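You operate a simulated robot arm through the tools that you are given. There is no shell and no other tool. Be economical: measure what you need, move in short steps, check, and stop when the job is done.

Carry out the task below with a simulated two-armed robot. There is one attempt and no reset: what you move stays moved.

JOB
Push the black cabinet door d shut. Open the black cabinet door a, fetch the yellow charts book and stand it on the upper shelf behind black cabinet door a, then shut the a. Pick up the red orders book with one hand, pass it to the other hand and put it on the top of the bookcase. Turn the air temperature knob to 22. Take the spare yellow block fuse and leave it in the dark grey tray. Fetch the white bulb and stand it on top of the cream bulb carton. The order is free. Set down upright: yellow charts book, white bulb.

Only the result counts: the job must be done as asked and must still hold three seconds after the hand-in. Knocking over, shifting, dropping, spilling or breaking anything else fails it.

ROBOT AND FRAMES
Two 7-joint arms with two-finger grippers on one trunk, on a base that drives. Base frame: it is fixed to the floor where the robot stands at the start and does not move with it; the origin is under the middle of the robot, x ahead of it, y to its left, z up. Readings come in m, degrees, newtons and seconds.
The left shoulder is at the start at [0.078, 0.151, 0.963], the right one opposite. With the tool pointing down near the work surface each hand reaches from about 0.1 to 0.46 m from the robot's upright axis, wherever it stands, measured 20 degrees to its own side. Places, roughly: air temperature knob [2.2, 2.5, 1.3]; black cabinet door A [0.6, -1.1, 0.6]; black cabinet door D [0.6, -0.1, 0.6]; cream bulb carton [-0.25, -3.5, 1]; dark grey tray (29x21x4 cm) [0.3, -1.6, 0.9]; red orders book [2, 2.25, 0.5]; spare yellow block fuse [-3, -4, 1]; top of the bookcase (25x81 cm) [1.94, 2.02, 0.92]; upper shelf behind black cabinet door a [0.8, -1.2, 0.6]; white bulb (3x3x6 cm) [-3.2, -4.4, 1.1]; yellow charts book [1.75, 1.75, 0.25]. Payload 2.54 kg a hand.
The TCP of each hand is the grasp point between the finger pads, 0.03 m short of the fingertips. In the tool frame z runs along the fingers and y along their closing line. The gripper opens to 0.116 m. The gripper's body begins 0.095 m behind the TCP.
Orientation is that of the tool frame in the base frame, as a unit quaternion [w, x, y, z]. With the fingers straight down and closing along the base's y, the tool's x points along the base's -x, its y along +y and its z along -z.

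CONTROLS
- The arms move only by the tool step_arm. It takes "left_steps", "right_steps" or both (then of equal length, played together; a hand with none holds still); each is a list of rows, each a list of 7 numbers: the turn, a rotation vector about the base's x, y, z in units of 6 degrees (1.0 is 6 degrees), then the shift along the base's x, y, z in units of 40 mm (1.0 is 40 mm), then the closure, from 0 (fully open) to 1 (shut). In form: [[rx, ry, rz, dx, dy, dz, fingers], ...]. A call has 1 to 20 rows; each row shifts and turns the commanded pose from where the row before left it. A call with a number of a shift or a turn outside -1 to 1 is refused whole. Rows are played at 5 a second. More than 0.05 m and 8.6 degrees between two rows, or a gripper value outside its range, and nothing of the call is played. A pose out of reach is approached as far as the arm can. The call stops where the force on the tool passes 40 N (or 10 N more than at its start, if that is more) or the arm is blocked; 0.2 s more then pass. The fingers move at their own pace (about 0.072 m/s each) and stop on an object; they squeeze with about 35 N. The grip force told is the motor's: it shows also when the fingers shut on nothing. Time passes only in rows, and 0.2 s behind the last, so rows that do not move let the fingers close. It gives the time, the measured TCP pose, the force on the tool (base axes), the opening and the grip force at its end, in the units of the frame above (readings bear some noise), with the torque about the TCP (base axes, N m) and any sound that the robot's microphone picked up, and new pictures: "pictures" is both (left out), scene, wrist or none (wrist: the cameras of the hands that moved).
- Cameras (640 x 400 px; columns grow to the right, rows downward): "scene" is now at [0.14, -0.0399, 1.1006]; the picture's right is [-0.36, -0.93, 0.00], its down [-0.34, 0.13, -0.93] and it looks along [0.87, -0.34, -0.37] (base axes); focal length 214 px, centre (320, 200). "left" rides on the left gripper at [0.069, 0.015, -0.122] in its tool frame; the picture's right is [-0.22, 0.98, 0.00], its down [-0.83, -0.18, -0.53] and it looks along [-0.52, -0.11, 0.85] (tool axes); focal length 251 px, centre (320, 200). "right" rides on the right gripper at [0.069, -0.015, -0.122] in its tool frame; the picture's right is [0.22, 0.98, 0.00], its down [-0.83, 0.18, -0.53] and it looks along [-0.52, 0.11, 0.85] (tool axes); focal length 251 px, centre (320, 200). There is no depth. A picture from a camera that has moved, and an enlarged one, comes with that camera's place and axes in the base frame and with its lens. The place of the scene camera against the robot may be out by one fixed shift of up to 0.025 m in any direction.
- slide_trunk(by): slides the trunk up (or, below 0, down) by that many m; the arms and the scene camera ride with it, the base frame stays. It gives what a move gives, with no picture.
- base_move(legs): drives the robot by 1 to 6 legs, each [ahead, left, turn to the left] in m, m and degrees, along the robot's own axes; the way and the turn of a leg run together, so that a leg with both is an arc; at most 1.5 m and 180 degrees a leg. The arms and the cameras ride along, it lands a little off, and it stops where it bumps. It gives what a move gives, and a new picture of the scene camera.
- head_to(pan, tilt): turns the head with the scene camera to pan (to the left, within 80 degrees either way) and tilt (down, from -29 to 69), counted from straight ahead of the robot. It gives what a move gives, and a new picture of the scene camera.
- close_up(camera, box): a new picture of the part [left, top, right, bottom] of that camera's present view, enlarged. The clock stands still meanwhile.
- finish_job(): hands the job in; it is judged then, once.

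Work in short steps. Places have to be worked out from the pictures, the camera data and where the tool is seen: move nearer, look again, correct. Check each grasp and each placing, and mend what went wrong. You have 196 turns and 260 pictures in all, those below and enlarged ones among them. Open the grippers and draw the arms clear of the work before you hand the job in, unless the task says otherwise.

The tools are called after "Request:" as name(argument=value, ...) on one line, values as JSON. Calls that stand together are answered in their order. step_arm: Moves the arms, as the interface text tells. Its arguments: {"type":"object","properties":{"left_steps":{"type":"array","items":{"type":"array","items":{"type":"number"}}},"right_steps":{"type":"array","items":{"type":"array","items":{"type":"number"}}},"pictures":{"type":"string","enum":["both","scene","wrist","none"]}},"required":[]} The other tools are called the same way: slide_trunk (by) slides the trunk up or down; base_move (legs) drives the base; head_to (pan, tilt) turns the head that bears the scene camera; close_up (camera, box) takes an enlarged picture of a part of a camera's view; finish_job () hands the job in.

At the start:

```text
t: 0.0
left_tcp_pos: [0.4072, 0.0028, 1.0323]
left_tcp_rot: [0.0, -0.002, 1.0, -0.001]
left_force: [0.7, -0.1, -0.4]
left_torque: [0.0, 0.03, 0.03]
left_opening: 0.1161
left_grasp_force: 0.0
right_tcp_pos: [0.2921, -0.3827, 1.0538]
right_tcp_rot: [0.0, 0.0, 1.0, 0.0]
right_force: [0.0, -0.5, 0.8]
right_torque: [-0.01, -0.02, -0.01]
right_opening: 0.1162
right_grasp_force: 0.0
trunk travel left (down, up): [-0.2, 0.089]
robot x, y, heading: [-0.0016, -0.0029, 0.2]
head pan, tilt: [-21.2, 21.7]
```

scene: 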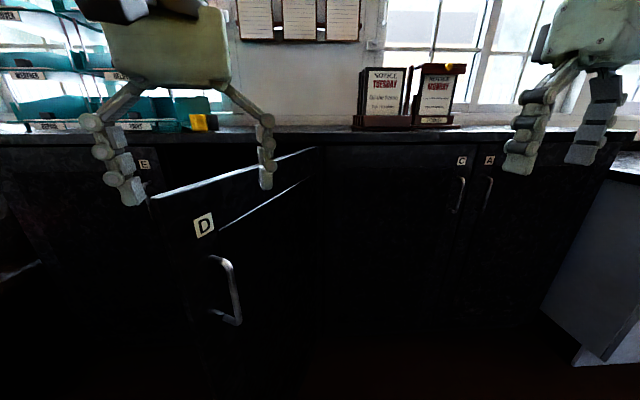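
right: 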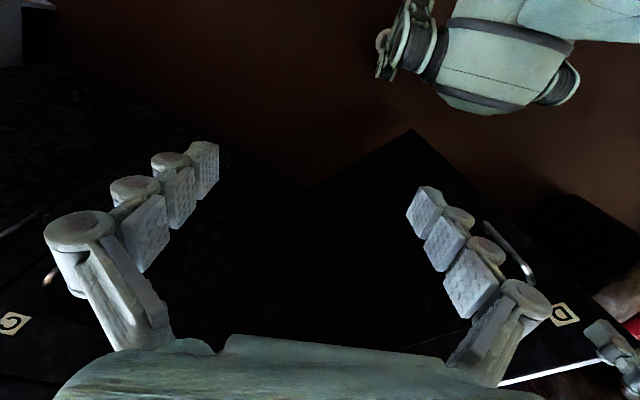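
left: 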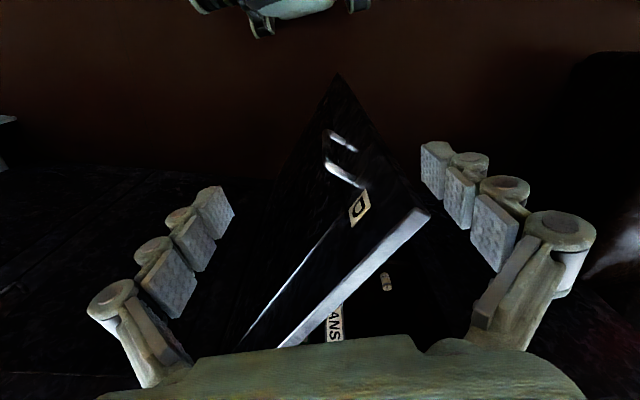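

The left and scene cameras put door D's free top corner near (0.46, 0.07, 1.0), with the hinge near (0.78, -0.30). I'll look around first, before touching anything.

Request:
head_to(pan=0, tilt=40)

Request:
head_to(pan=-70, tilt=25)

Request:
head_to(pan=55, tilt=15)

```text
t: 0.8
left_tcp_pos: [0.4079, 0.0017, 1.0324]
left_tcp_rot: [-0.001, -0.001, 1.0, -0.001]
left_force: [0.3, 0.4, -0.2]
left_torque: [0.02, -0.02, 0.03]
left_opening: 0.1161
left_grasp_force: 0.1
right_tcp_pos: [0.292, -0.3833, 1.0532]
right_tcp_rot: [0.0, 0.0, 1.0, 0.001]
right_force: [0.0, -0.3, 0.1]
right_torque: [0.02, 0.02, -0.02]
right_opening: 0.1161
right_grasp_force: 0.1
trunk travel left (down, up): [-0.2, 0.089]
robot x, y, heading: [-0.0021, -0.003, -0.2]
head pan, tilt: [0.0, 40.0]
camera scene: at [0.1384, -0.0064, 1.0721], right [0.0, -1.0, 0.0], down [-0.64, 0.0, -0.77], along [0.77, 0.0, -0.64], focal length 214 px, centre (320, 200)
```

scene: 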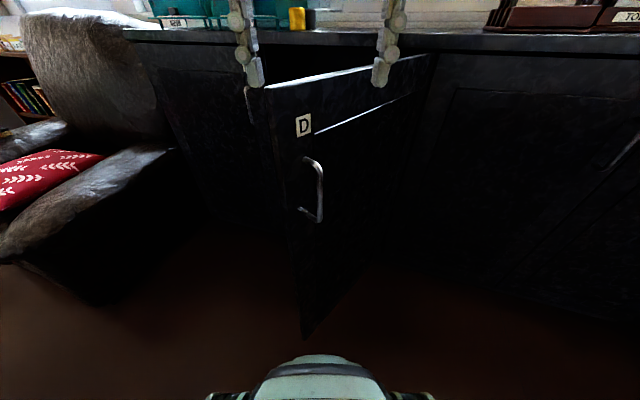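

```text
t: 2.3
left_tcp_pos: [0.4075, 0.0017, 1.0313]
left_tcp_rot: [0.0, -0.001, 1.0, -0.001]
left_force: [-0.3, 0.0, -0.3]
left_torque: [-0.01, 0.0, 0.02]
left_opening: 0.116
left_grasp_force: 0.1
right_tcp_pos: [0.2908, -0.3834, 1.0542]
right_tcp_rot: [0.0, 0.001, 1.0, 0.0]
right_force: [-0.3, 0.6, 0.0]
right_torque: [0.0, 0.01, -0.01]
right_opening: 0.1162
right_grasp_force: 0.0
trunk travel left (down, up): [-0.2, 0.089]
robot x, y, heading: [0.0025, -0.0003, 0.0]
head pan, tilt: [-70.0, 25.0]
camera scene: at [0.085, -0.0928, 1.0953], right [-0.94, -0.34, 0.0], down [-0.14, 0.4, -0.91], along [0.31, -0.85, -0.42], focal length 214 px, centre (320, 200)
```

scene: 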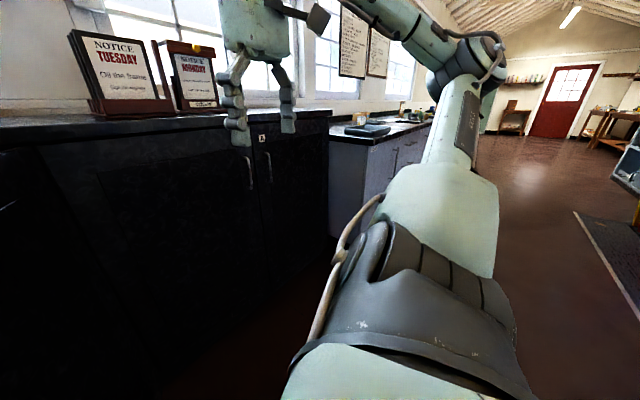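

```text
t: 4.3
left_tcp_pos: [0.4073, 0.0018, 1.0319]
left_tcp_rot: [-0.001, -0.001, 1.0, -0.001]
left_force: [0.0, 0.3, 0.1]
left_torque: [0.0, 0.01, 0.0]
left_opening: 0.1161
left_grasp_force: 0.2
right_tcp_pos: [0.2924, -0.3827, 1.0524]
right_tcp_rot: [0.0, 0.0, 1.0, 0.0]
right_force: [-0.1, 0.0, -0.4]
right_torque: [-0.01, 0.0, -0.03]
right_opening: 0.1164
right_grasp_force: 0.1
trunk travel left (down, up): [-0.2, 0.089]
robot x, y, heading: [-0.0017, -0.0048, 0.2]
head pan, tilt: [55.0, 15.0]
camera scene: at [0.107, 0.0702, 1.1115], right [0.82, -0.57, 0.0], down [-0.15, -0.21, -0.97], along [0.55, 0.79, -0.26], focal length 214 px, centre (320, 200)
```

scene: 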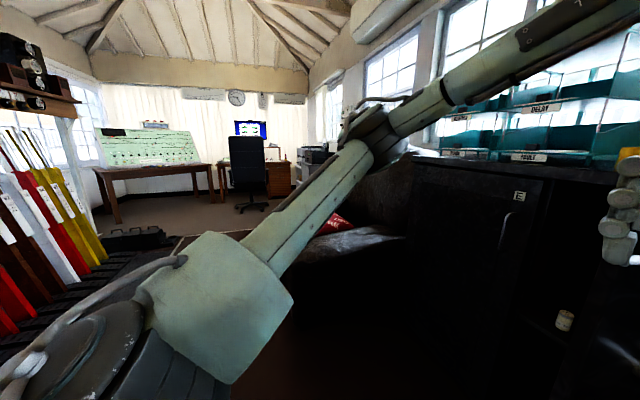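

Door D hinges on its right and is open about 40°. I'll back up, close the left fingers, and point that hand forward at about z 0.9 to push the door.

Request:
base_move(legs=[[-0.2, 0, 0]])

Request:
step_arm(left_steps=[[0, -1, 0, 0.4, -0.137, -0.217, 1], [0, -1, 0, 0.4, -0.137, -0.217, 1], [0, -1, 0, 0.4, -0.137, -0.217, 1], [0, -1, 0, 0.4, -0.137, -0.217, 1], [0, -1, 0, 0.4, -0.137, -0.217, 1], [0, -1, 0, 0.4, -0.137, -0.217, 1], [0, -1, 0, 0.4, -0.137, -0.217, 1], [0, -1, 0, 0.4, -0.137, -0.217, 1], [0, -1, 0, 0.4, -0.137, -0.217, 1], [0, -1, 0, 0.4, -0.137, -0.217, 1], [0, -1, 0, 0.4, -0.137, -0.217, 1], [0, -1, 0, 0.4, -0.137, -0.217, 1], [0, -1, 0, 0.4, -0.137, -0.217, 1], [0, -1, 0, 0.4, -0.137, -0.217, 1], [0, -1, 0, 0.4, -0.137, -0.217, 1], [0, 0, 0, 0, 0, 0, 1]], pictures="none")

Request:
head_to(pan=0, tilt=30)

```text
t: 5.9
left_tcp_pos: [0.2056, 0.0026, 1.0305]
left_tcp_rot: [0.0, -0.001, 1.0, -0.001]
left_force: [-0.8, 0.6, 0.9]
left_torque: [-0.01, -0.03, 0.02]
left_opening: 0.1161
left_grasp_force: 0.0
right_tcp_pos: [0.0895, -0.382, 1.0542]
right_tcp_rot: [0.0, 0.0, 1.0, 0.0]
right_force: [-0.4, -0.2, -0.3]
right_torque: [-0.03, -0.04, -0.02]
right_opening: 0.116
right_grasp_force: 0.1
trunk travel left (down, up): [-0.2, 0.089]
robot x, y, heading: [-0.204, 0.002, 0.1]
head pan, tilt: [55.0, 15.0]
camera scene: at [-0.095, 0.0702, 1.1116], right [0.82, -0.57, 0.0], down [-0.15, -0.21, -0.97], along [0.55, 0.79, -0.26], focal length 214 px, centre (320, 200)
```

scene: 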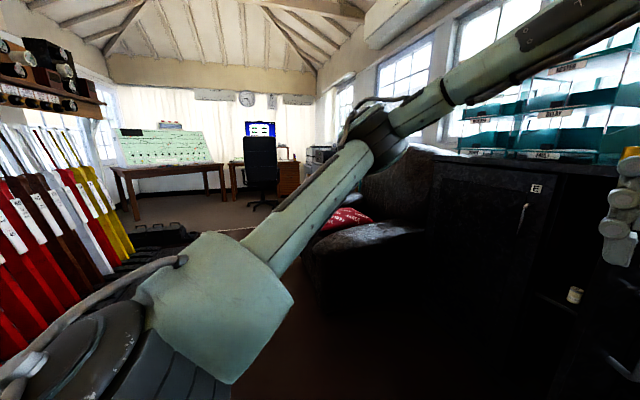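

```text
t: 9.3
left_tcp_pos: [0.4455, -0.0795, 0.9033]
left_tcp_rot: [0.708, 0.0, 0.706, -0.001]
left_force: [0.1, -0.2, -0.2]
left_torque: [-0.02, -0.02, 0.0]
left_opening: 0.0
left_grasp_force: 29.2
right_tcp_pos: [0.0912, -0.3828, 1.0532]
right_tcp_rot: [0.0, 0.0, 1.0, 0.0]
right_force: [0.2, 0.2, -0.9]
right_torque: [-0.01, 0.03, 0.02]
right_opening: 0.1159
right_grasp_force: 0.0
trunk travel left (down, up): [-0.2, 0.089]
robot x, y, heading: [-0.2016, -0.0001, -0.1]
head pan, tilt: [55.0, 15.0]
```

```text
t: 10.6
left_tcp_pos: [0.4456, -0.0789, 0.9021]
left_tcp_rot: [0.707, -0.001, 0.707, -0.001]
left_force: [1.4, 1.0, -0.9]
left_torque: [-0.01, 0.02, 0.0]
left_opening: 0.0
left_grasp_force: 29.1
right_tcp_pos: [0.0908, -0.3829, 1.0536]
right_tcp_rot: [0.0, 0.0, 1.0, 0.0]
right_force: [0.7, 0.1, -0.7]
right_torque: [-0.03, 0.01, 0.0]
right_opening: 0.1162
right_grasp_force: 0.2
trunk travel left (down, up): [-0.2, 0.089]
robot x, y, heading: [-0.2022, -0.0002, -0.1]
head pan, tilt: [0.0, 30.0]
camera scene: at [-0.0577, -0.0062, 1.0874], right [0.0, -1.0, 0.0], down [-0.5, 0.0, -0.87], along [0.87, 0.0, -0.5], focal length 214 px, centre (320, 200)
```

scene: 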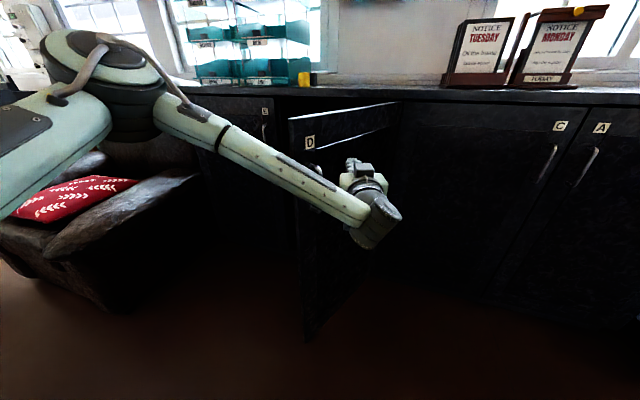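

The hand points forward just off the door's outer face. Now I push ahead and a little left.

Request:
step_arm(left_steps=[[0, 0, 0, 0.7, 0.15, 0, 1], [0, 0, 0, 0.7, 0.15, 0, 1], [0, 0, 0, 0.7, 0.15, 0, 1], [0, 0, 0, 0.7, 0.15, 0, 1], [0, 0, 0, 0.7, 0.15, 0, 1], [0, 0, 0, 0.7, 0.2, 0, 1], [0, 0, 0, 0.7, 0.2, 0, 1], [0, 0, 0, 0.7, 0.2, 0, 1], [0, 0, 0, 0.7, 0.2, 0, 1], [0, 0, 0, 0.5, 0.1, 0, 1], [0, 0, 0, 0.5, 0.1, 0, 1], [0, 0, 0, 0.5, 0, 0, 1], [0, 0, 0, 0.5, 0, 0, 1]], pictures="scene")

```text
t: 13.4
left_tcp_pos: [0.7614, -0.0093, 0.902]
left_tcp_rot: [0.707, 0.001, 0.708, -0.001]
left_force: [0.1, 0.1, 0.1]
left_torque: [-0.02, -0.03, 0.01]
left_opening: 0.0001
left_grasp_force: 28.9
left hand out of reach, approached as far as the arm can: row 13
right_tcp_pos: [0.0902, -0.3821, 1.0539]
right_tcp_rot: [0.0, 0.0, 1.0, 0.0]
right_force: [-0.5, 0.2, 0.8]
right_torque: [0.0, -0.03, 0.03]
right_opening: 0.1162
right_grasp_force: 0.1
trunk travel left (down, up): [-0.2, 0.089]
robot x, y, heading: [-0.2018, -0.0019, 0.0]
head pan, tilt: [0.0, 30.0]
camera scene: at [-0.0578, -0.0061, 1.0874], right [0.0, -1.0, 0.0], down [-0.5, 0.0, -0.87], along [0.87, 0.0, -0.5], focal length 214 px, centre (320, 200)
```

scene: 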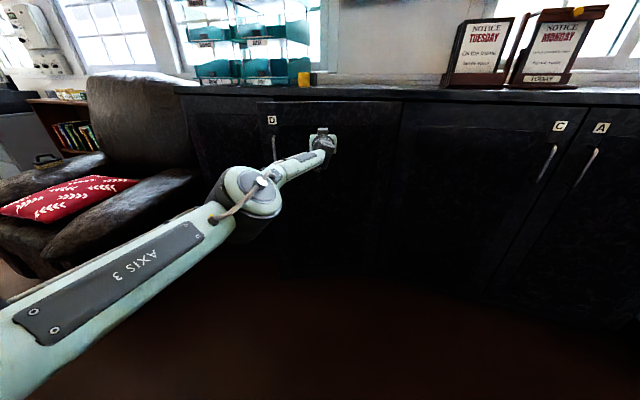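

The door is nearly shut and the arm is at full reach, so I'll nudge the base ahead.

Request:
base_move(legs=[[0.08, 0, 0]])

Request:
close_up(camera="scene", box=[180, 60, 420, 210])

```text
t: 14.4
left_tcp_pos: [0.8428, -0.01, 0.9017]
left_tcp_rot: [0.707, 0.0, 0.707, -0.001]
left_force: [-0.2, 0.0, -1.0]
left_torque: [0.04, -0.06, -0.01]
left_opening: 0.0002
left_grasp_force: 28.5
right_tcp_pos: [0.172, -0.3826, 1.0526]
right_tcp_rot: [0.0, 0.0, 1.0, 0.0]
right_force: [-0.8, -0.8, 0.3]
right_torque: [0.02, 0.0, 0.01]
right_opening: 0.1159
right_grasp_force: 0.0
trunk travel left (down, up): [-0.2, 0.089]
robot x, y, heading: [-0.1212, -0.0025, 0.0]
head pan, tilt: [0.0, 30.0]
camera scene: at [0.0232, -0.0065, 1.0872], right [0.0, -1.0, 0.0], down [-0.5, 0.0, -0.87], along [0.87, 0.0, -0.5], focal length 214 px, centre (320, 200)
```

scene: 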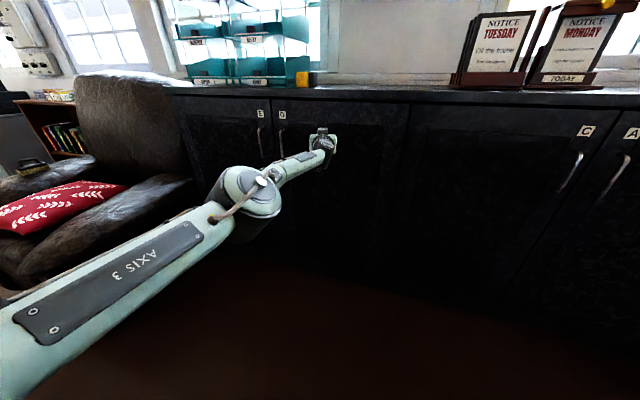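

```text
2.67 times, centred on (300, 135) of scene
camera zoom: at [0.0232, -0.0065, 1.0872], right [0.0, -1.0, 0.0], down [-0.5, 0.0, -0.87], along [0.87, 0.0, -0.5], focal length 572 px, centre (373, 373)
```

zoom: 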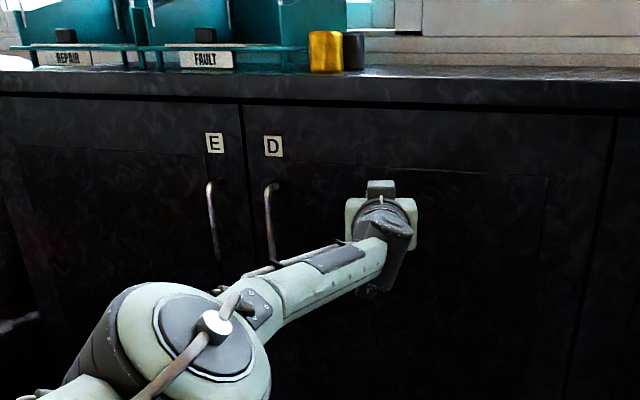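

No contact force yet, so I push further, expecting to feel the stop.

Request:
base_move(legs=[[0.04, 0, 0]])

Request:
close_up(camera="scene", box=[180, 60, 420, 210])

```text
t: 15.3
left_tcp_pos: [0.8819, -0.0118, 0.9021]
left_tcp_rot: [0.707, 0.0, 0.708, -0.001]
left_force: [0.0, 0.3, -0.3]
left_torque: [-0.01, -0.06, -0.03]
left_opening: 0.0003
left_grasp_force: 28.7
right_tcp_pos: [0.2098, -0.3827, 1.053]
right_tcp_rot: [-0.001, 0.0, 1.0, 0.0]
right_force: [-0.7, 0.5, -1.1]
right_torque: [0.0, 0.05, 0.01]
right_opening: 0.1161
right_grasp_force: 0.1
trunk travel left (down, up): [-0.2, 0.089]
robot x, y, heading: [-0.082, 0.0017, 0.2]
head pan, tilt: [0.0, 30.0]
camera scene: at [0.0618, -0.0065, 1.0872], right [0.0, -1.0, 0.0], down [-0.5, 0.0, -0.87], along [0.87, 0.0, -0.5], focal length 214 px, centre (320, 200)
```

scene: 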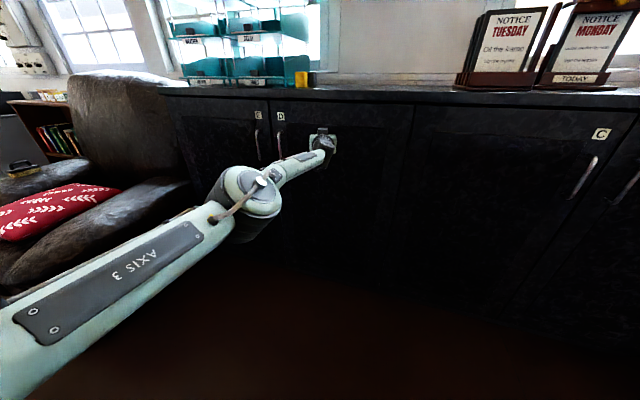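

```text
2.67 times, centred on (300, 135) of scene
camera zoom: at [0.0618, -0.0065, 1.0872], right [0.0, -1.0, 0.0], down [-0.5, 0.0, -0.87], along [0.87, 0.0, -0.5], focal length 572 px, centre (373, 373)
```

zoom: 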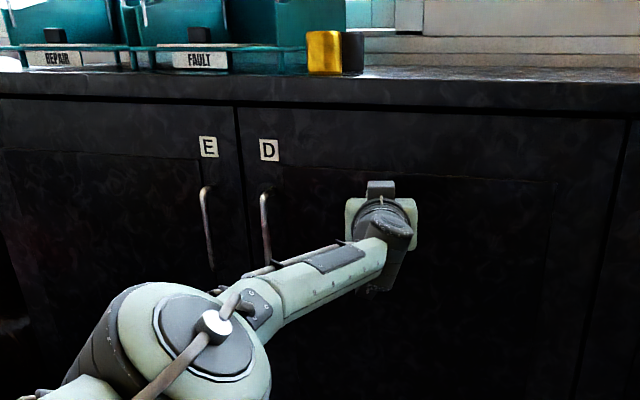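

Still free, so I keep nudging ahead until it makes contact.

Request:
base_move(legs=[[0.04, 0, 0]])

Request:
close_up(camera="scene", box=[180, 60, 420, 210])

```text
t: 16.2
left_tcp_pos: [0.9071, -0.0116, 0.9046]
left_tcp_rot: [0.708, -0.003, 0.706, 0.001]
left_force: [-25.1, 4.7, 3.5]
left_torque: [0.02, -0.07, -0.08]
left_opening: 0.0
left_grasp_force: 28.5
right_tcp_pos: [0.237, -0.3828, 1.0542]
right_tcp_rot: [-0.001, -0.001, 1.0, 0.0]
right_force: [-0.2, -0.3, -0.2]
right_torque: [0.01, -0.03, 0.0]
right_opening: 0.1162
right_grasp_force: 0.0
trunk travel left (down, up): [-0.2, 0.089]
robot x, y, heading: [-0.0509, 0.0007, 0.3]
head pan, tilt: [0.0, 30.0]
stopped in leg 1: the force on the tool passed its limit at 299 N (the readings are from after the stop); the commanded pose is now the measured one
camera scene: at [0.0884, -0.0057, 1.0879], right [0.0, -1.0, 0.0], down [-0.5, 0.0, -0.87], along [0.87, 0.0, -0.5], focal length 214 px, centre (320, 200)
```

scene: 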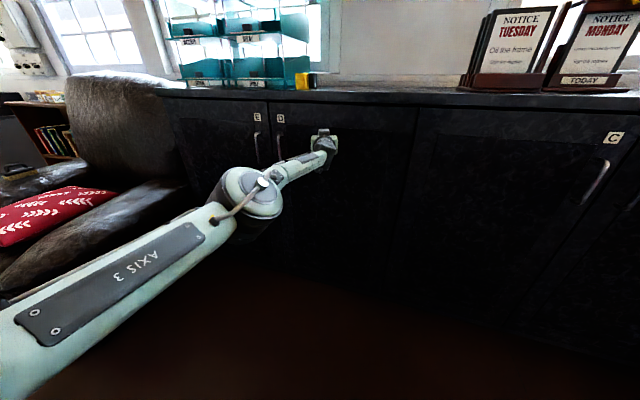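

```text
2.67 times, centred on (300, 135) of scene
camera zoom: at [0.0884, -0.0057, 1.0879], right [0.0, -1.0, 0.0], down [-0.5, 0.0, -0.87], along [0.87, 0.0, -0.5], focal length 572 px, centre (373, 373)
```

zoom: 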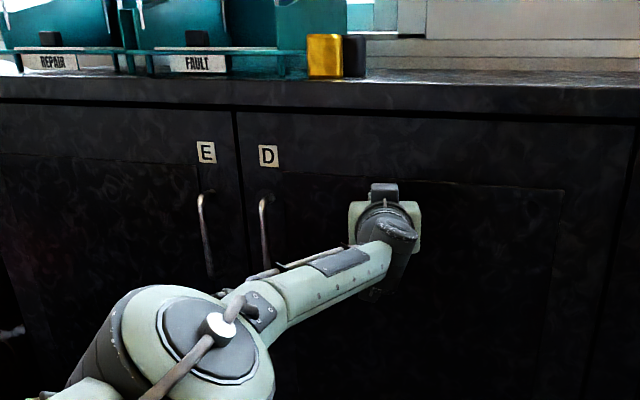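

Contact at 299 N then stopped: door D is shut, at x≈0.94. The counter line looks skewed about 20-27° to my frame. I'll back off and fold the left arm to its start pose.

Request:
base_move(legs=[[-0.5, 0, 0]])

Request:
step_arm(left_steps=[[0, 1, 0, -0.9, 0.07, 0.21, 1], [0, 1, 0, -0.9, 0.07, 0.21, 1], [0, 1, 0, -0.9, 0.07, 0.21, 1], [0, 1, 0, -0.9, 0.07, 0.21, 1], [0, 1, 0, -0.9, 0.07, 0.21, 1], [0, 1, 0, -0.9, 0.07, 0.21, 1], [0, 1, 0, -0.9, 0.07, 0.21, 1], [0, 1, 0, -0.9, 0.07, 0.21, 1], [0, 1, 0, -0.9, 0.07, 0.21, 1], [0, 1, 0, -0.9, 0.07, 0.21, 1], [0, 1, 0, -0.9, 0.07, 0.21, 1], [0, 1, 0, -0.9, 0.07, 0.21, 1], [0, 1, 0, -0.9, 0.07, 0.21, 1], [0, 1, 0, -0.9, 0.07, 0.21, 0.5], [0, 1, 0, -0.9, 0.07, 0.21, 0]], pictures="none")

Request:
head_to(pan=35, tilt=22)

```text
t: 19.2
left_tcp_pos: [0.3961, -0.0106, 0.9003]
left_tcp_rot: [0.707, -0.003, 0.708, 0.002]
left_force: [0.3, 0.2, -0.1]
left_torque: [0.07, 0.03, -0.01]
left_opening: 0.0
left_grasp_force: 28.4
right_tcp_pos: [-0.2725, -0.383, 1.0519]
right_tcp_rot: [0.0, -0.001, 1.0, 0.001]
right_force: [-0.3, 0.0, 0.1]
right_torque: [0.01, -0.01, 0.02]
right_opening: 0.1161
right_grasp_force: 0.1
trunk travel left (down, up): [-0.2, 0.089]
robot x, y, heading: [-0.5655, -0.0041, 0.2]
head pan, tilt: [0.0, 30.0]
camera scene: at [-0.4226, -0.0068, 1.0874], right [0.0, -1.0, 0.0], down [-0.5, 0.0, -0.87], along [0.87, 0.0, -0.5], focal length 214 px, centre (320, 200)
```

scene: 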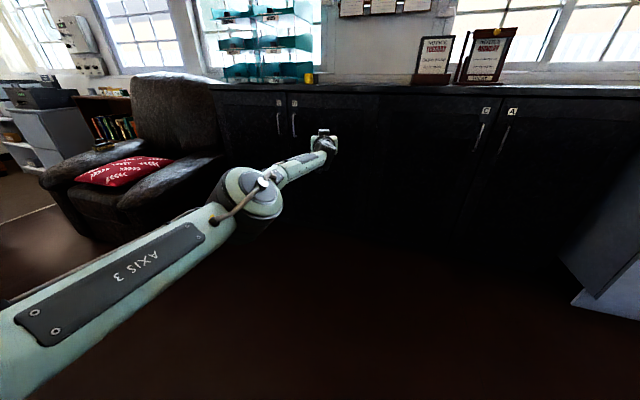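

```text
t: 22.4
left_tcp_pos: [-0.1439, 0.0322, 1.028]
left_tcp_rot: [0.0, -0.001, 1.0, 0.004]
left_force: [0.4, -0.7, 0.6]
left_torque: [0.0, -0.03, 0.0]
left_opening: 0.0732
left_grasp_force: 0.0
right_tcp_pos: [-0.2722, -0.3847, 1.0529]
right_tcp_rot: [-0.001, -0.001, 1.0, 0.0]
right_force: [-0.6, -0.4, -0.8]
right_torque: [0.06, -0.04, 0.01]
right_opening: 0.1159
right_grasp_force: 0.0
trunk travel left (down, up): [-0.2, 0.089]
robot x, y, heading: [-0.5636, -0.0033, -0.1]
head pan, tilt: [0.0, 30.0]
```

```text
t: 23.4
left_tcp_pos: [-0.1433, 0.0317, 1.0273]
left_tcp_rot: [-0.001, -0.001, 1.0, 0.004]
left_force: [0.0, 1.1, -0.7]
left_torque: [-0.01, 0.01, 0.03]
left_opening: 0.116
left_grasp_force: 0.0
right_tcp_pos: [-0.2725, -0.3828, 1.0516]
right_tcp_rot: [-0.002, -0.001, 1.0, 0.001]
right_force: [-0.5, 0.1, -0.4]
right_torque: [-0.01, 0.02, -0.01]
right_opening: 0.116
right_grasp_force: 0.2
trunk travel left (down, up): [-0.2, 0.089]
robot x, y, heading: [-0.5643, -0.0007, 0.2]
head pan, tilt: [35.0, 22.0]
camera scene: at [-0.437, 0.0463, 1.1001], right [0.58, -0.82, 0.0], down [-0.31, -0.22, -0.93], along [0.76, 0.53, -0.37], focal length 214 px, centre (320, 200)
```

scene: 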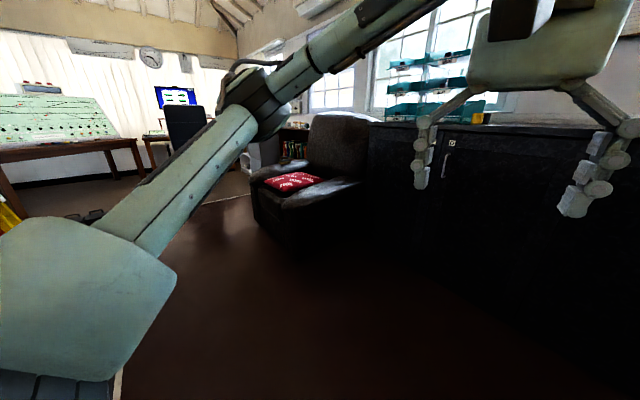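

The wall and counter run along about (0.48, 0.88), with the bookcase on the same wall. I'll drive parallel to the wall about 1.3 m off it, past the armchair, then turn to face the bookcase.

Request:
base_move(legs=[[0, 0, 61.4], [1.4, 0, 0], [1.4, 0, 0], [0, 0, -90]])

Request:
head_to(pan=0, tilt=25)

```text
t: 43.5
left_tcp_pos: [1.1236, 2.2541, 1.0269]
left_tcp_rot: [0.001, 0.251, 0.968, 0.004]
left_force: [-0.1, -0.6, 0.1]
left_torque: [-0.02, 0.01, 0.01]
left_opening: 0.1159
left_grasp_force: 0.1
right_tcp_pos: [0.8102, 1.9541, 1.051]
right_tcp_rot: [-0.002, 0.25, 0.968, 0.002]
right_force: [0.6, 0.4, -0.4]
right_torque: [0.03, -0.04, 0.0]
right_opening: 0.1161
right_grasp_force: 0.0
trunk travel left (down, up): [-0.2, 0.089]
robot x, y, heading: [0.7385, 2.4347, -29.1]
head pan, tilt: [35.0, 22.0]
camera scene: at [0.8754, 2.4015, 1.1002], right [0.11, -0.99, 0.0], down [-0.37, -0.04, -0.93], along [0.92, 0.1, -0.37], focal length 214 px, centre (320, 200)
```

scene: 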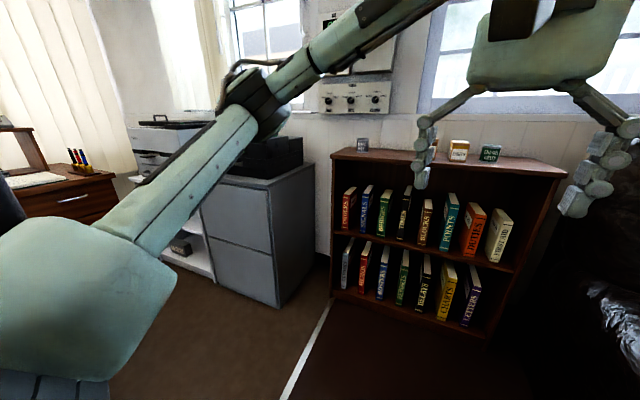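

```text
t: 44.6
left_tcp_pos: [1.1228, 2.2552, 1.0271]
left_tcp_rot: [-0.001, 0.25, 0.968, 0.004]
left_force: [-0.6, 0.5, -0.1]
left_torque: [-0.03, 0.04, 0.0]
left_opening: 0.1161
left_grasp_force: 0.1
right_tcp_pos: [0.8105, 1.9542, 1.0521]
right_tcp_rot: [-0.001, 0.249, 0.968, 0.001]
right_force: [0.6, 0.1, 0.2]
right_torque: [-0.01, -0.01, -0.02]
right_opening: 0.116
right_grasp_force: 0.1
trunk travel left (down, up): [-0.2, 0.089]
robot x, y, heading: [0.7414, 2.4315, -29.1]
head pan, tilt: [0.0, 25.0]
camera scene: at [0.8639, 2.3472, 1.0953], right [-0.48, -0.88, 0.0], down [-0.37, 0.2, -0.91], along [0.79, -0.44, -0.42], focal length 214 px, centre (320, 200)
```

scene: 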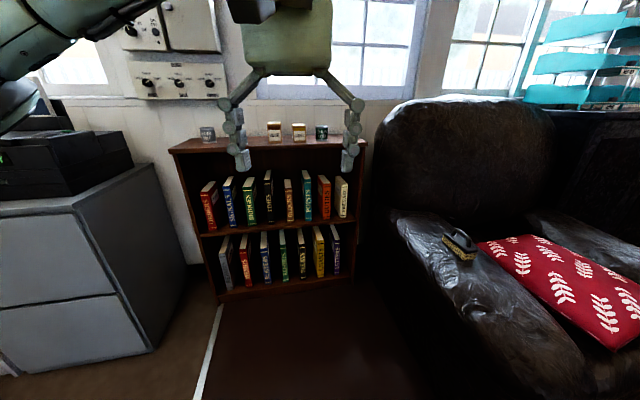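

The bookcase is dead ahead; I zoom in on the titles and on the knob panel.

Request:
close_up(camera="scene", box=[160, 110, 380, 310])

Request:
close_up(camera="scene", box=[110, 40, 240, 120])

```text
2.00 times, centred on (270, 210) of scene
camera zoom: at [0.8639, 2.3472, 1.0953], right [-0.48, -0.88, 0.0], down [-0.37, 0.2, -0.91], along [0.79, -0.44, -0.42], focal length 429 px, centre (420, 180)
```

zoom: 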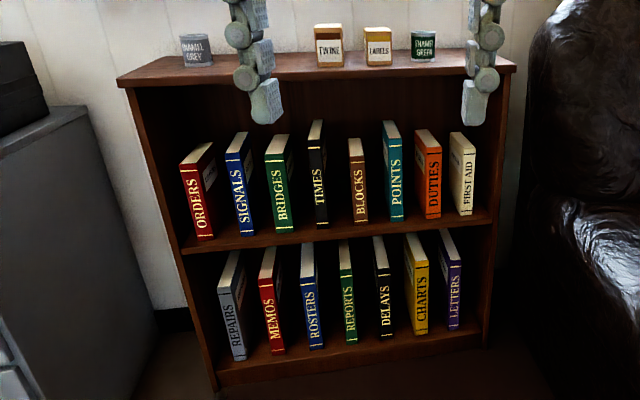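

```text
4.92 times, centred on (175, 80) of scene
camera zoom: at [0.8639, 2.3472, 1.0953], right [-0.48, -0.88, 0.0], down [-0.37, 0.2, -0.91], along [0.79, -0.44, -0.42], focal length 1056 px, centre (1034, 791)
```

zoom: 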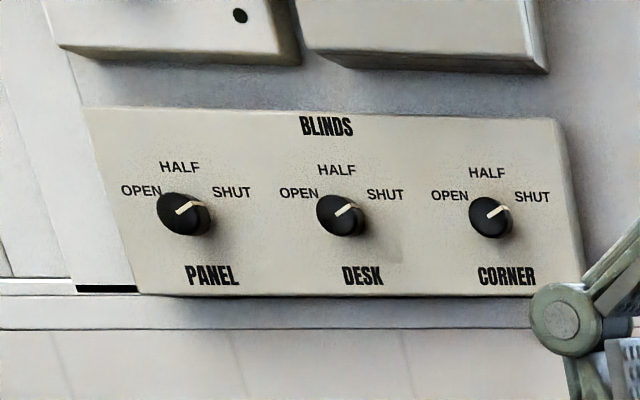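

The bookcase front faces about 10° left of my heading, so I'll square up, lower the trunk and look again.

Request:
base_move(legs=[[0, 0, 10]])

Request:
slide_trunk(by=-0.2)

Request:
head_to(pan=0, tilt=20)

Request:
close_up(camera="scene", box=[160, 70, 400, 300])

```text
t: 45.7
left_tcp_pos: [1.1489, 2.3226, 1.0266]
left_tcp_rot: [-0.001, 0.166, 0.986, 0.004]
left_force: [0.0, 0.5, -0.5]
left_torque: [0.02, -0.01, 0.02]
left_opening: 0.116
left_grasp_force: 0.0
right_tcp_pos: [0.8895, 1.9743, 1.0512]
right_tcp_rot: [-0.002, 0.165, 0.986, 0.001]
right_force: [0.1, 0.4, 0.1]
right_torque: [-0.02, 0.0, -0.02]
right_opening: 0.116
right_grasp_force: 0.1
trunk travel left (down, up): [-0.2, 0.089]
robot x, y, heading: [0.7413, 2.4309, -19.1]
head pan, tilt: [0.0, 25.0]
camera scene: at [0.8752, 2.3725, 1.0953], right [-0.33, -0.95, 0.0], down [-0.4, 0.14, -0.91], along [0.86, -0.3, -0.42], focal length 214 px, centre (320, 200)
```

scene: 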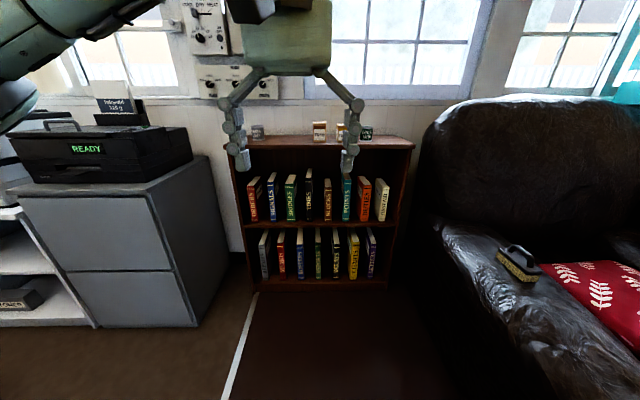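

```text
t: 47.8
left_tcp_pos: [1.1484, 2.3216, 0.826]
left_tcp_rot: [0.0, 0.166, 0.986, 0.003]
left_force: [-1.0, -0.5, 0.7]
left_torque: [0.0, 0.0, 0.02]
left_opening: 0.1159
left_grasp_force: 0.0
right_tcp_pos: [0.8895, 1.9736, 0.8523]
right_tcp_rot: [-0.002, 0.165, 0.986, 0.0]
right_force: [0.6, 0.3, -0.3]
right_torque: [0.03, -0.01, 0.01]
right_opening: 0.1161
right_grasp_force: 0.0
trunk travel left (down, up): [0.0, 0.289]
robot x, y, heading: [0.7373, 2.4303, -18.7]
head pan, tilt: [0.0, 25.0]
```

```text
t: 48.5
left_tcp_pos: [1.1494, 2.3238, 0.8279]
left_tcp_rot: [-0.001, 0.166, 0.986, 0.004]
left_force: [0.7, -0.1, -0.8]
left_torque: [0.03, 0.03, 0.01]
left_opening: 0.1159
left_grasp_force: 0.1
right_tcp_pos: [0.8898, 1.9727, 0.8523]
right_tcp_rot: [-0.001, 0.165, 0.986, 0.001]
right_force: [-0.1, 0.0, -0.3]
right_torque: [-0.02, 0.02, 0.01]
right_opening: 0.1157
right_grasp_force: 0.0
trunk travel left (down, up): [0.0, 0.289]
robot x, y, heading: [0.7393, 2.4293, -19.2]
head pan, tilt: [0.0, 20.0]
camera scene: at [0.876, 2.3721, 0.9034], right [-0.33, -0.95, 0.0], down [-0.32, 0.11, -0.94], along [0.89, -0.31, -0.34], focal length 214 px, centre (320, 200)
```

scene: 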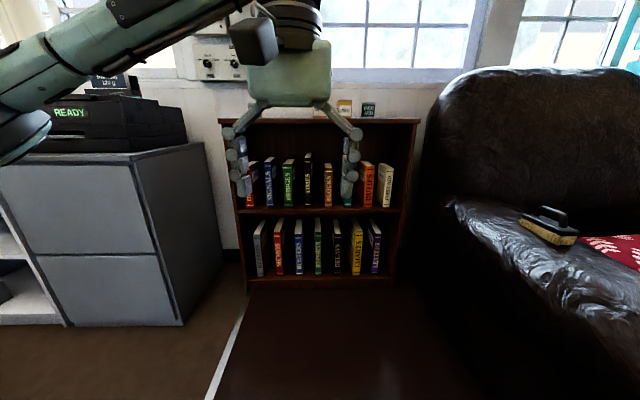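

```text
1.74 times, centred on (280, 185) of scene
camera zoom: at [0.876, 2.3721, 0.9034], right [-0.33, -0.95, 0.0], down [-0.32, 0.11, -0.94], along [0.89, -0.31, -0.34], focal length 373 px, centre (390, 226)
```

zoom: 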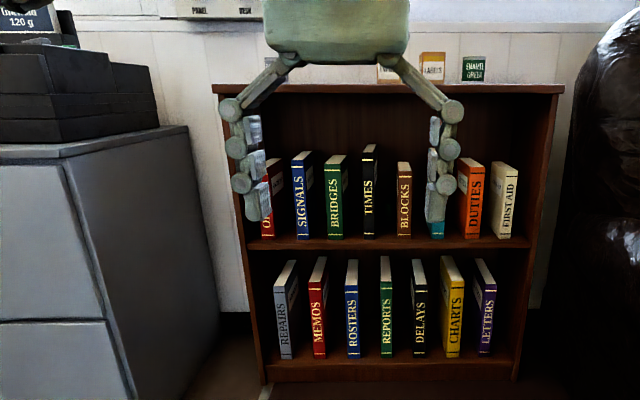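

Now square. ORDERS is near forward 1.10, left 0.32 (robot frame), z 0.53–0.73. I shift the base left 0.1 and turn the left hand to point forward at z≈0.62, partly closed.

Request:
base_move(legs=[[0, 0.1, 0]])

Request:
step_arm(left_steps=[[-0.327, -0.945, 0, 0.387, 0.2, -0.35, 0.27], [-0.327, -0.945, 0, 0.387, 0.2, -0.35, 0.27], [-0.327, -0.945, 0, 0.387, 0.2, -0.35, 0.27], [-0.327, -0.945, 0, 0.387, 0.2, -0.35, 0.27], [-0.327, -0.945, 0, 0.387, 0.2, -0.35, 0.27], [-0.327, -0.945, 0, 0.387, 0.2, -0.35, 0.27], [-0.327, -0.945, 0, 0.387, 0.2, -0.35, 0.27], [-0.327, -0.945, 0, 0.387, 0.2, -0.35, 0.27], [-0.327, -0.945, 0, 0.387, 0.2, -0.35, 0.27], [-0.327, -0.945, 0, 0.387, 0.2, -0.35, 0.27], [-0.327, -0.945, 0, 0.387, 0.2, -0.35, 0.27], [-0.327, -0.945, 0, 0.387, 0.2, -0.35, 0.27], [-0.327, -0.945, 0, 0.387, 0.2, -0.35, 0.27], [-0.327, -0.945, 0, 0.387, 0.2, -0.35, 0.27], [-0.327, -0.945, 0, 0.387, 0.2, -0.35, 0.27], [0, 0, 0, 0, 0, 0, 0.27]], pictures="both")

```text
t: 50.1
left_tcp_pos: [1.18, 2.4156, 0.8268]
left_tcp_rot: [0.0, 0.166, 0.986, 0.003]
left_force: [0.0, -0.5, -0.2]
left_torque: [-0.02, 0.0, 0.01]
left_opening: 0.1161
left_grasp_force: 0.1
right_tcp_pos: [0.9223, 2.0678, 0.8521]
right_tcp_rot: [-0.002, 0.166, 0.986, 0.0]
right_force: [0.0, -0.1, 0.5]
right_torque: [0.01, -0.03, -0.04]
right_opening: 0.116
right_grasp_force: 0.0
trunk travel left (down, up): [0.0, 0.289]
robot x, y, heading: [0.7731, 2.5237, -19.1]
head pan, tilt: [0.0, 20.0]
camera scene: at [0.9083, 2.4659, 0.9034], right [-0.33, -0.95, 0.0], down [-0.32, 0.11, -0.94], along [0.89, -0.31, -0.34], focal length 214 px, centre (320, 200)
```

scene: 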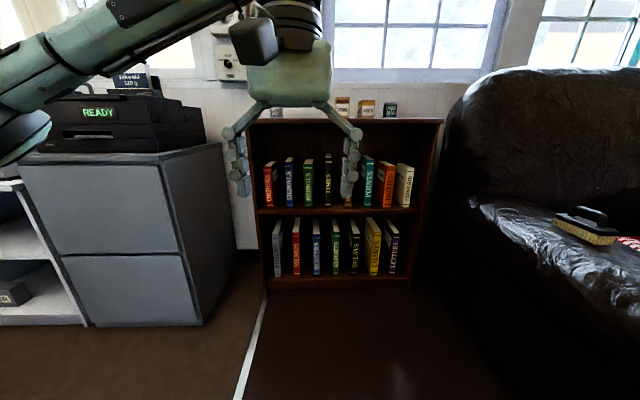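

```text
t: 53.5
left_tcp_pos: [1.3585, 2.5077, 0.6648]
left_tcp_rot: [0.559, 0.134, 0.813, -0.089]
left_force: [0.5, -0.3, 0.0]
left_torque: [-0.03, -0.03, -0.01]
left_opening: 0.0847
left_grasp_force: 0.0
left hand out of reach, approached as far as the arm can: row 12, 13, 14, 15
right_tcp_pos: [0.9218, 2.0674, 0.8517]
right_tcp_rot: [-0.002, 0.165, 0.986, 0.0]
right_force: [-0.3, 0.1, 0.9]
right_torque: [0.01, -0.02, 0.0]
right_opening: 0.1159
right_grasp_force: 0.1
trunk travel left (down, up): [0.0, 0.289]
robot x, y, heading: [0.7754, 2.5185, -18.9]
head pan, tilt: [0.0, 20.0]
camera scene: at [0.9084, 2.4659, 0.9034], right [-0.33, -0.95, 0.0], down [-0.32, 0.11, -0.94], along [0.89, -0.31, -0.34], focal length 214 px, centre (320, 200)
camera left: at [1.2308, 2.5683, 0.646], right [0.39, 0.9, 0.2], down [-0.25, -0.11, 0.96], along [0.89, -0.42, 0.18], focal length 251 px, centre (320, 200)
```

scene: 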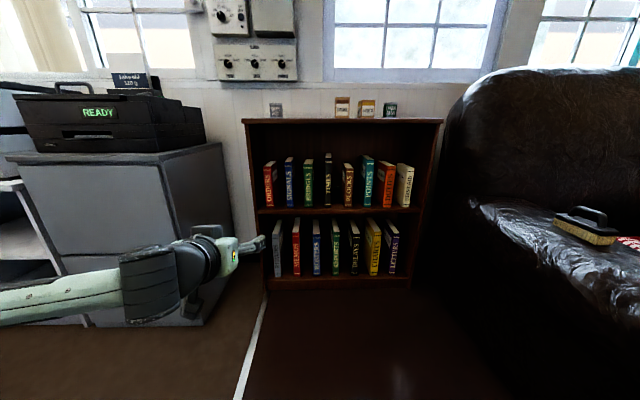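
left: 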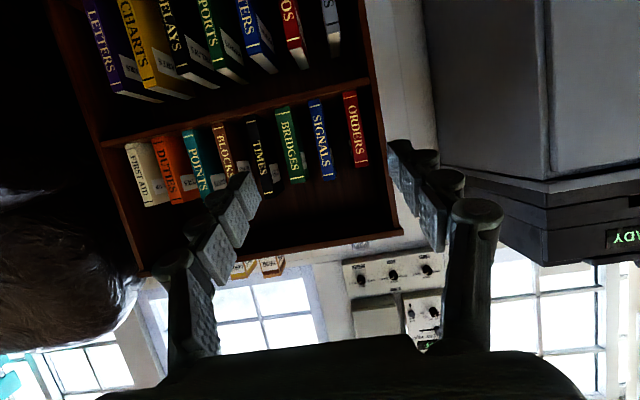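

The hand stopped about 20° short of horizontal because it was too folded in. I extend it forward to see whether the orientation completes.

Request:
step_arm(left_steps=[[0, 0, 0, 0.945, -0.327, 0, 0.27], [0, 0, 0, 0.945, -0.327, 0, 0.27], [0, 0, 0, 0.945, -0.327, 0, 0.27], [0, 0, 0, 0, 0, 0, 0.27]], pictures="none")

```text
t: 54.5
left_tcp_pos: [1.4717, 2.4677, 0.6658]
left_tcp_rot: [0.558, 0.135, 0.813, -0.091]
left_force: [0.1, -0.6, -1.2]
left_torque: [-0.01, 0.01, 0.0]
left_opening: 0.0846
left_grasp_force: 0.1
right_tcp_pos: [0.9224, 2.0678, 0.8508]
right_tcp_rot: [-0.002, 0.166, 0.986, 0.0]
right_force: [-0.5, 0.2, 0.1]
right_torque: [-0.01, 0.01, 0.03]
right_opening: 0.116
right_grasp_force: 0.0
trunk travel left (down, up): [0.0, 0.289]
robot x, y, heading: [0.7738, 2.5252, -19.0]
head pan, tilt: [0.0, 20.0]
```

The command follows the measured pose. I finish the last 21° of pitch from here.

Request:
step_arm(left_steps=[[-0.327, -0.945, 0, 0.1, -0.03, 0, 0.27], [-0.327, -0.945, 0, 0.1, -0.03, 0, 0.27], [-0.327, -0.945, 0, 0.1, -0.03, 0, 0.27], [-0.16, -0.47, 0, 0.1, -0.03, 0, 0.27], [0, 0, 0, 0, 0, 0, 0.27]], pictures="wrist")

```text
t: 55.7
left_tcp_pos: [1.4704, 2.464, 0.6667]
left_tcp_rot: [0.572, 0.136, 0.803, -0.094]
left_force: [0.3, -0.9, 0.7]
left_torque: [-0.02, -0.02, 0.03]
left_opening: 0.0848
left_grasp_force: 0.0
left hand out of reach, approached as far as the arm can: row 1, 2, 3, 4
right_tcp_pos: [0.9223, 2.0666, 0.8534]
right_tcp_rot: [-0.001, 0.166, 0.986, 0.0]
right_force: [0.8, -0.1, 1.3]
right_torque: [-0.02, -0.01, 0.01]
right_opening: 0.1159
right_grasp_force: 0.0
trunk travel left (down, up): [0.0, 0.289]
robot x, y, heading: [0.7711, 2.527, -19.0]
head pan, tilt: [0.0, 20.0]
camera left: at [1.3442, 2.5236, 0.6424], right [0.39, 0.9, 0.21], down [-0.28, -0.1, 0.95], along [0.88, -0.43, 0.21], focal length 251 px, centre (320, 200)
```

left: 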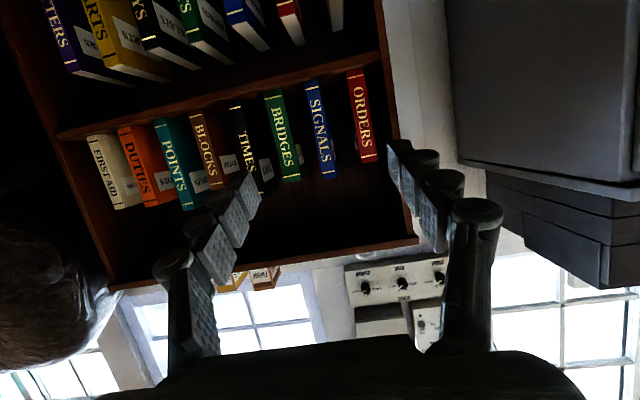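

The wrist limit leaves a 20° downward pitch, which is fine for gripping across a spine. ORDERS triangulates to left ≈0.235, centre z≈0.61; I align laterally and drive most of the way in.

Request:
step_arm(left_steps=[[0, 0, 0, 0.26, 0.76, -0.5, 0.27], [0, 0, 0, 0.26, 0.76, -0.5, 0.27], [0, 0, 0, 0, 0, 0, 0.27]], pictures="none")

Request:
base_move(legs=[[0.3, 0, 0]])

Request:
close_up(camera="left", box=[0, 0, 640, 400])

```text
t: 56.5
left_tcp_pos: [1.4805, 2.4947, 0.6477]
left_tcp_rot: [0.57, 0.136, 0.805, -0.093]
left_force: [0.1, -0.5, 0.3]
left_torque: [-0.01, 0.0, -0.03]
left_opening: 0.0845
left_grasp_force: 0.1
left hand out of reach, approached as far as the arm can: row 2
right_tcp_pos: [0.9214, 2.067, 0.8517]
right_tcp_rot: [-0.002, 0.166, 0.986, 0.0]
right_force: [0.7, 0.4, 0.3]
right_torque: [0.0, -0.01, 0.01]
right_opening: 0.116
right_grasp_force: 0.1
trunk travel left (down, up): [0.0, 0.289]
robot x, y, heading: [0.7714, 2.5257, -19.0]
head pan, tilt: [0.0, 20.0]
```

```text
t: 58.5
left_tcp_pos: [1.7616, 2.3945, 0.6462]
left_tcp_rot: [0.569, 0.138, 0.805, -0.095]
left_force: [-0.2, -0.3, -0.3]
left_torque: [-0.05, 0.02, 0.0]
left_opening: 0.0848
left_grasp_force: 0.0
right_tcp_pos: [1.2027, 1.9692, 0.8523]
right_tcp_rot: [-0.002, 0.167, 0.986, 0.001]
right_force: [0.6, -0.2, 0.3]
right_torque: [0.01, -0.02, 0.01]
right_opening: 0.1162
right_grasp_force: 0.0
trunk travel left (down, up): [0.0, 0.289]
robot x, y, heading: [1.0505, 2.4282, -19.1]
head pan, tilt: [0.0, 20.0]
camera scene: at [1.1896, 2.3681, 0.9034], right [-0.33, -0.94, 0.0], down [-0.32, 0.11, -0.94], along [0.89, -0.31, -0.34], focal length 214 px, centre (320, 200)
```

scene: 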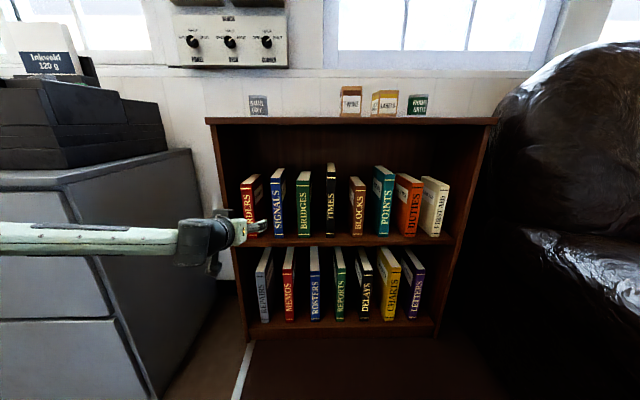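

```text
1.00 times, centred on (320, 200) of left (not enlarged: the box is as wide or as high as the picture)
camera zoom: at [1.6352, 2.4556, 0.6242], right [0.39, 0.9, 0.21], down [-0.28, -0.1, 0.96], along [0.88, -0.43, 0.21], focal length 251 px, centre (320, 200)
```

zoom: 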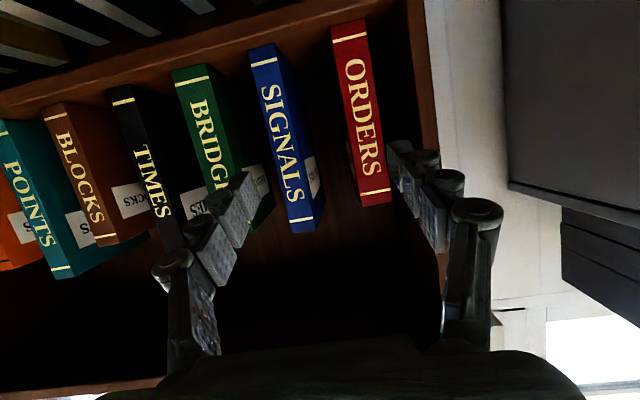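

Driving in further would put the left elbow into the grey cabinet. I'll back off and use the right hand for ORDERS instead, with its elbow on the free side.

Request:
base_move(legs=[[-0.3, 0, 0]])

Request:
step_arm(left_steps=[[0.317, 0.917, 0, -0.567, 0.02, 0.375, 0], [0.317, 0.917, 0, -0.567, 0.02, 0.375, 0], [0.317, 0.917, 0, -0.567, 0.02, 0.375, 0], [0.317, 0.917, 0, -0.567, 0.02, 0.375, 0], [0.317, 0.917, 0, -0.567, 0.02, 0.375, 0], [0.317, 0.917, 0, -0.567, 0.02, 0.375, 0], [0.317, 0.917, 0, -0.567, 0.02, 0.375, 0], [0.317, 0.917, 0, -0.567, 0.02, 0.375, 0], [0.317, 0.917, 0, -0.567, 0.02, 0.375, 0], [0.317, 0.917, 0, -0.567, 0.02, 0.375, 0], [0.317, 0.917, 0, -0.567, 0.02, 0.375, 0], [0.317, 0.917, 0, -0.567, 0.02, 0.375, 0]], right_steps=[[-0.317, -0.917, 0, 0.733, 0.143, -0.312, 0.27], [-0.317, -0.917, 0, 0.733, 0.143, -0.312, 0.27], [-0.317, -0.917, 0, 0.733, 0.143, -0.312, 0.27], [-0.317, -0.917, 0, 0.733, 0.143, -0.312, 0.27], [-0.317, -0.917, 0, 0.733, 0.143, -0.312, 0.27], [-0.317, -0.917, 0, 0.733, 0.143, -0.312, 0.27], [-0.317, -0.917, 0, 0.733, 0.143, -0.312, 0.27], [-0.317, -0.917, 0, 0.733, 0.143, -0.312, 0.27], [-0.317, -0.917, 0, 0.733, 0.143, -0.312, 0.27], [-0.317, -0.917, 0, 0.733, 0.143, -0.312, 0.27], [-0.317, -0.917, 0, 0.733, 0.143, -0.312, 0.27], [-0.317, -0.917, 0, 0.733, 0.143, -0.312, 0.27]], pictures="none")

Request:
base_move(legs=[[0, 0.42, 0]])

```text
t: 60.6
left_tcp_pos: [1.4814, 2.4929, 0.6474]
left_tcp_rot: [0.57, 0.136, 0.805, -0.093]
left_force: [0.6, 0.0, 0.4]
left_torque: [-0.02, 0.0, 0.01]
left_opening: 0.0846
left_grasp_force: 0.0
right_tcp_pos: [0.9232, 2.0669, 0.8527]
right_tcp_rot: [-0.001, 0.167, 0.986, 0.0]
right_force: [0.1, -0.5, 0.3]
right_torque: [-0.05, 0.0, 0.01]
right_opening: 0.1161
right_grasp_force: 0.2
trunk travel left (down, up): [0.0, 0.289]
robot x, y, heading: [0.7691, 2.5227, -19.3]
head pan, tilt: [0.0, 20.0]
camera scene: at [0.9095, 2.4655, 0.9034], right [-0.33, -0.94, 0.0], down [-0.32, 0.11, -0.94], along [0.89, -0.31, -0.34], focal length 214 px, centre (320, 200)
```

scene: 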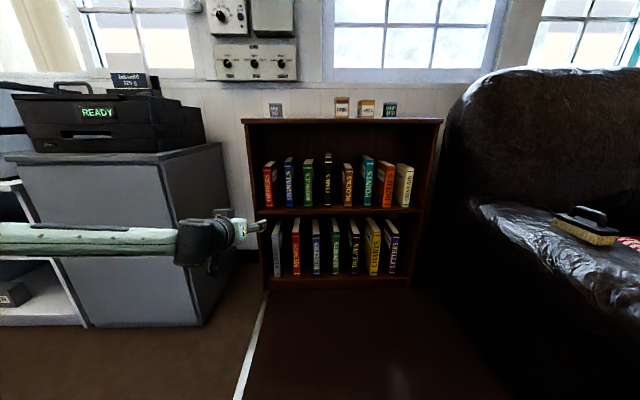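

```text
t: 63.2
left_tcp_pos: [1.2093, 2.5045, 0.8282]
left_tcp_rot: [0.006, 0.168, 0.986, -0.001]
left_force: [-0.2, 0.4, 0.3]
left_torque: [-0.04, -0.02, 0.0]
left_opening: 0.1159
left_grasp_force: 0.2
right_tcp_pos: [1.2744, 2.1343, 0.7011]
right_tcp_rot: [0.564, 0.136, 0.809, -0.093]
right_force: [0.1, -0.6, 0.3]
right_torque: [-0.03, 0.05, -0.03]
right_opening: 0.0844
right_grasp_force: 0.1
trunk travel left (down, up): [0.0, 0.289]
robot x, y, heading: [0.7712, 2.5239, -19.1]
head pan, tilt: [0.0, 20.0]
```

```text
t: 67.8
left_tcp_pos: [1.3479, 2.9027, 0.8279]
left_tcp_rot: [0.005, 0.168, 0.986, 0.0]
left_force: [-0.2, 0.3, 0.0]
left_torque: [0.0, -0.02, -0.05]
left_opening: 0.116
left_grasp_force: 0.2
right_tcp_pos: [1.4125, 2.5336, 0.7017]
right_tcp_rot: [0.563, 0.137, 0.809, -0.094]
right_force: [0.0, 0.0, 0.5]
right_torque: [0.01, 0.04, 0.0]
right_opening: 0.0846
right_grasp_force: 0.1
trunk travel left (down, up): [0.0, 0.289]
robot x, y, heading: [0.9101, 2.9241, -19.3]
head pan, tilt: [0.0, 20.0]
camera scene: at [1.048, 2.8642, 0.9034], right [-0.33, -0.94, 0.0], down [-0.32, 0.11, -0.94], along [0.89, -0.31, -0.34], focal length 214 px, centre (320, 200)
```

scene: 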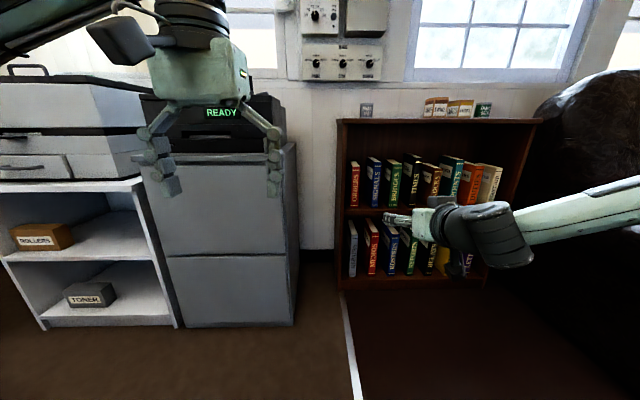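

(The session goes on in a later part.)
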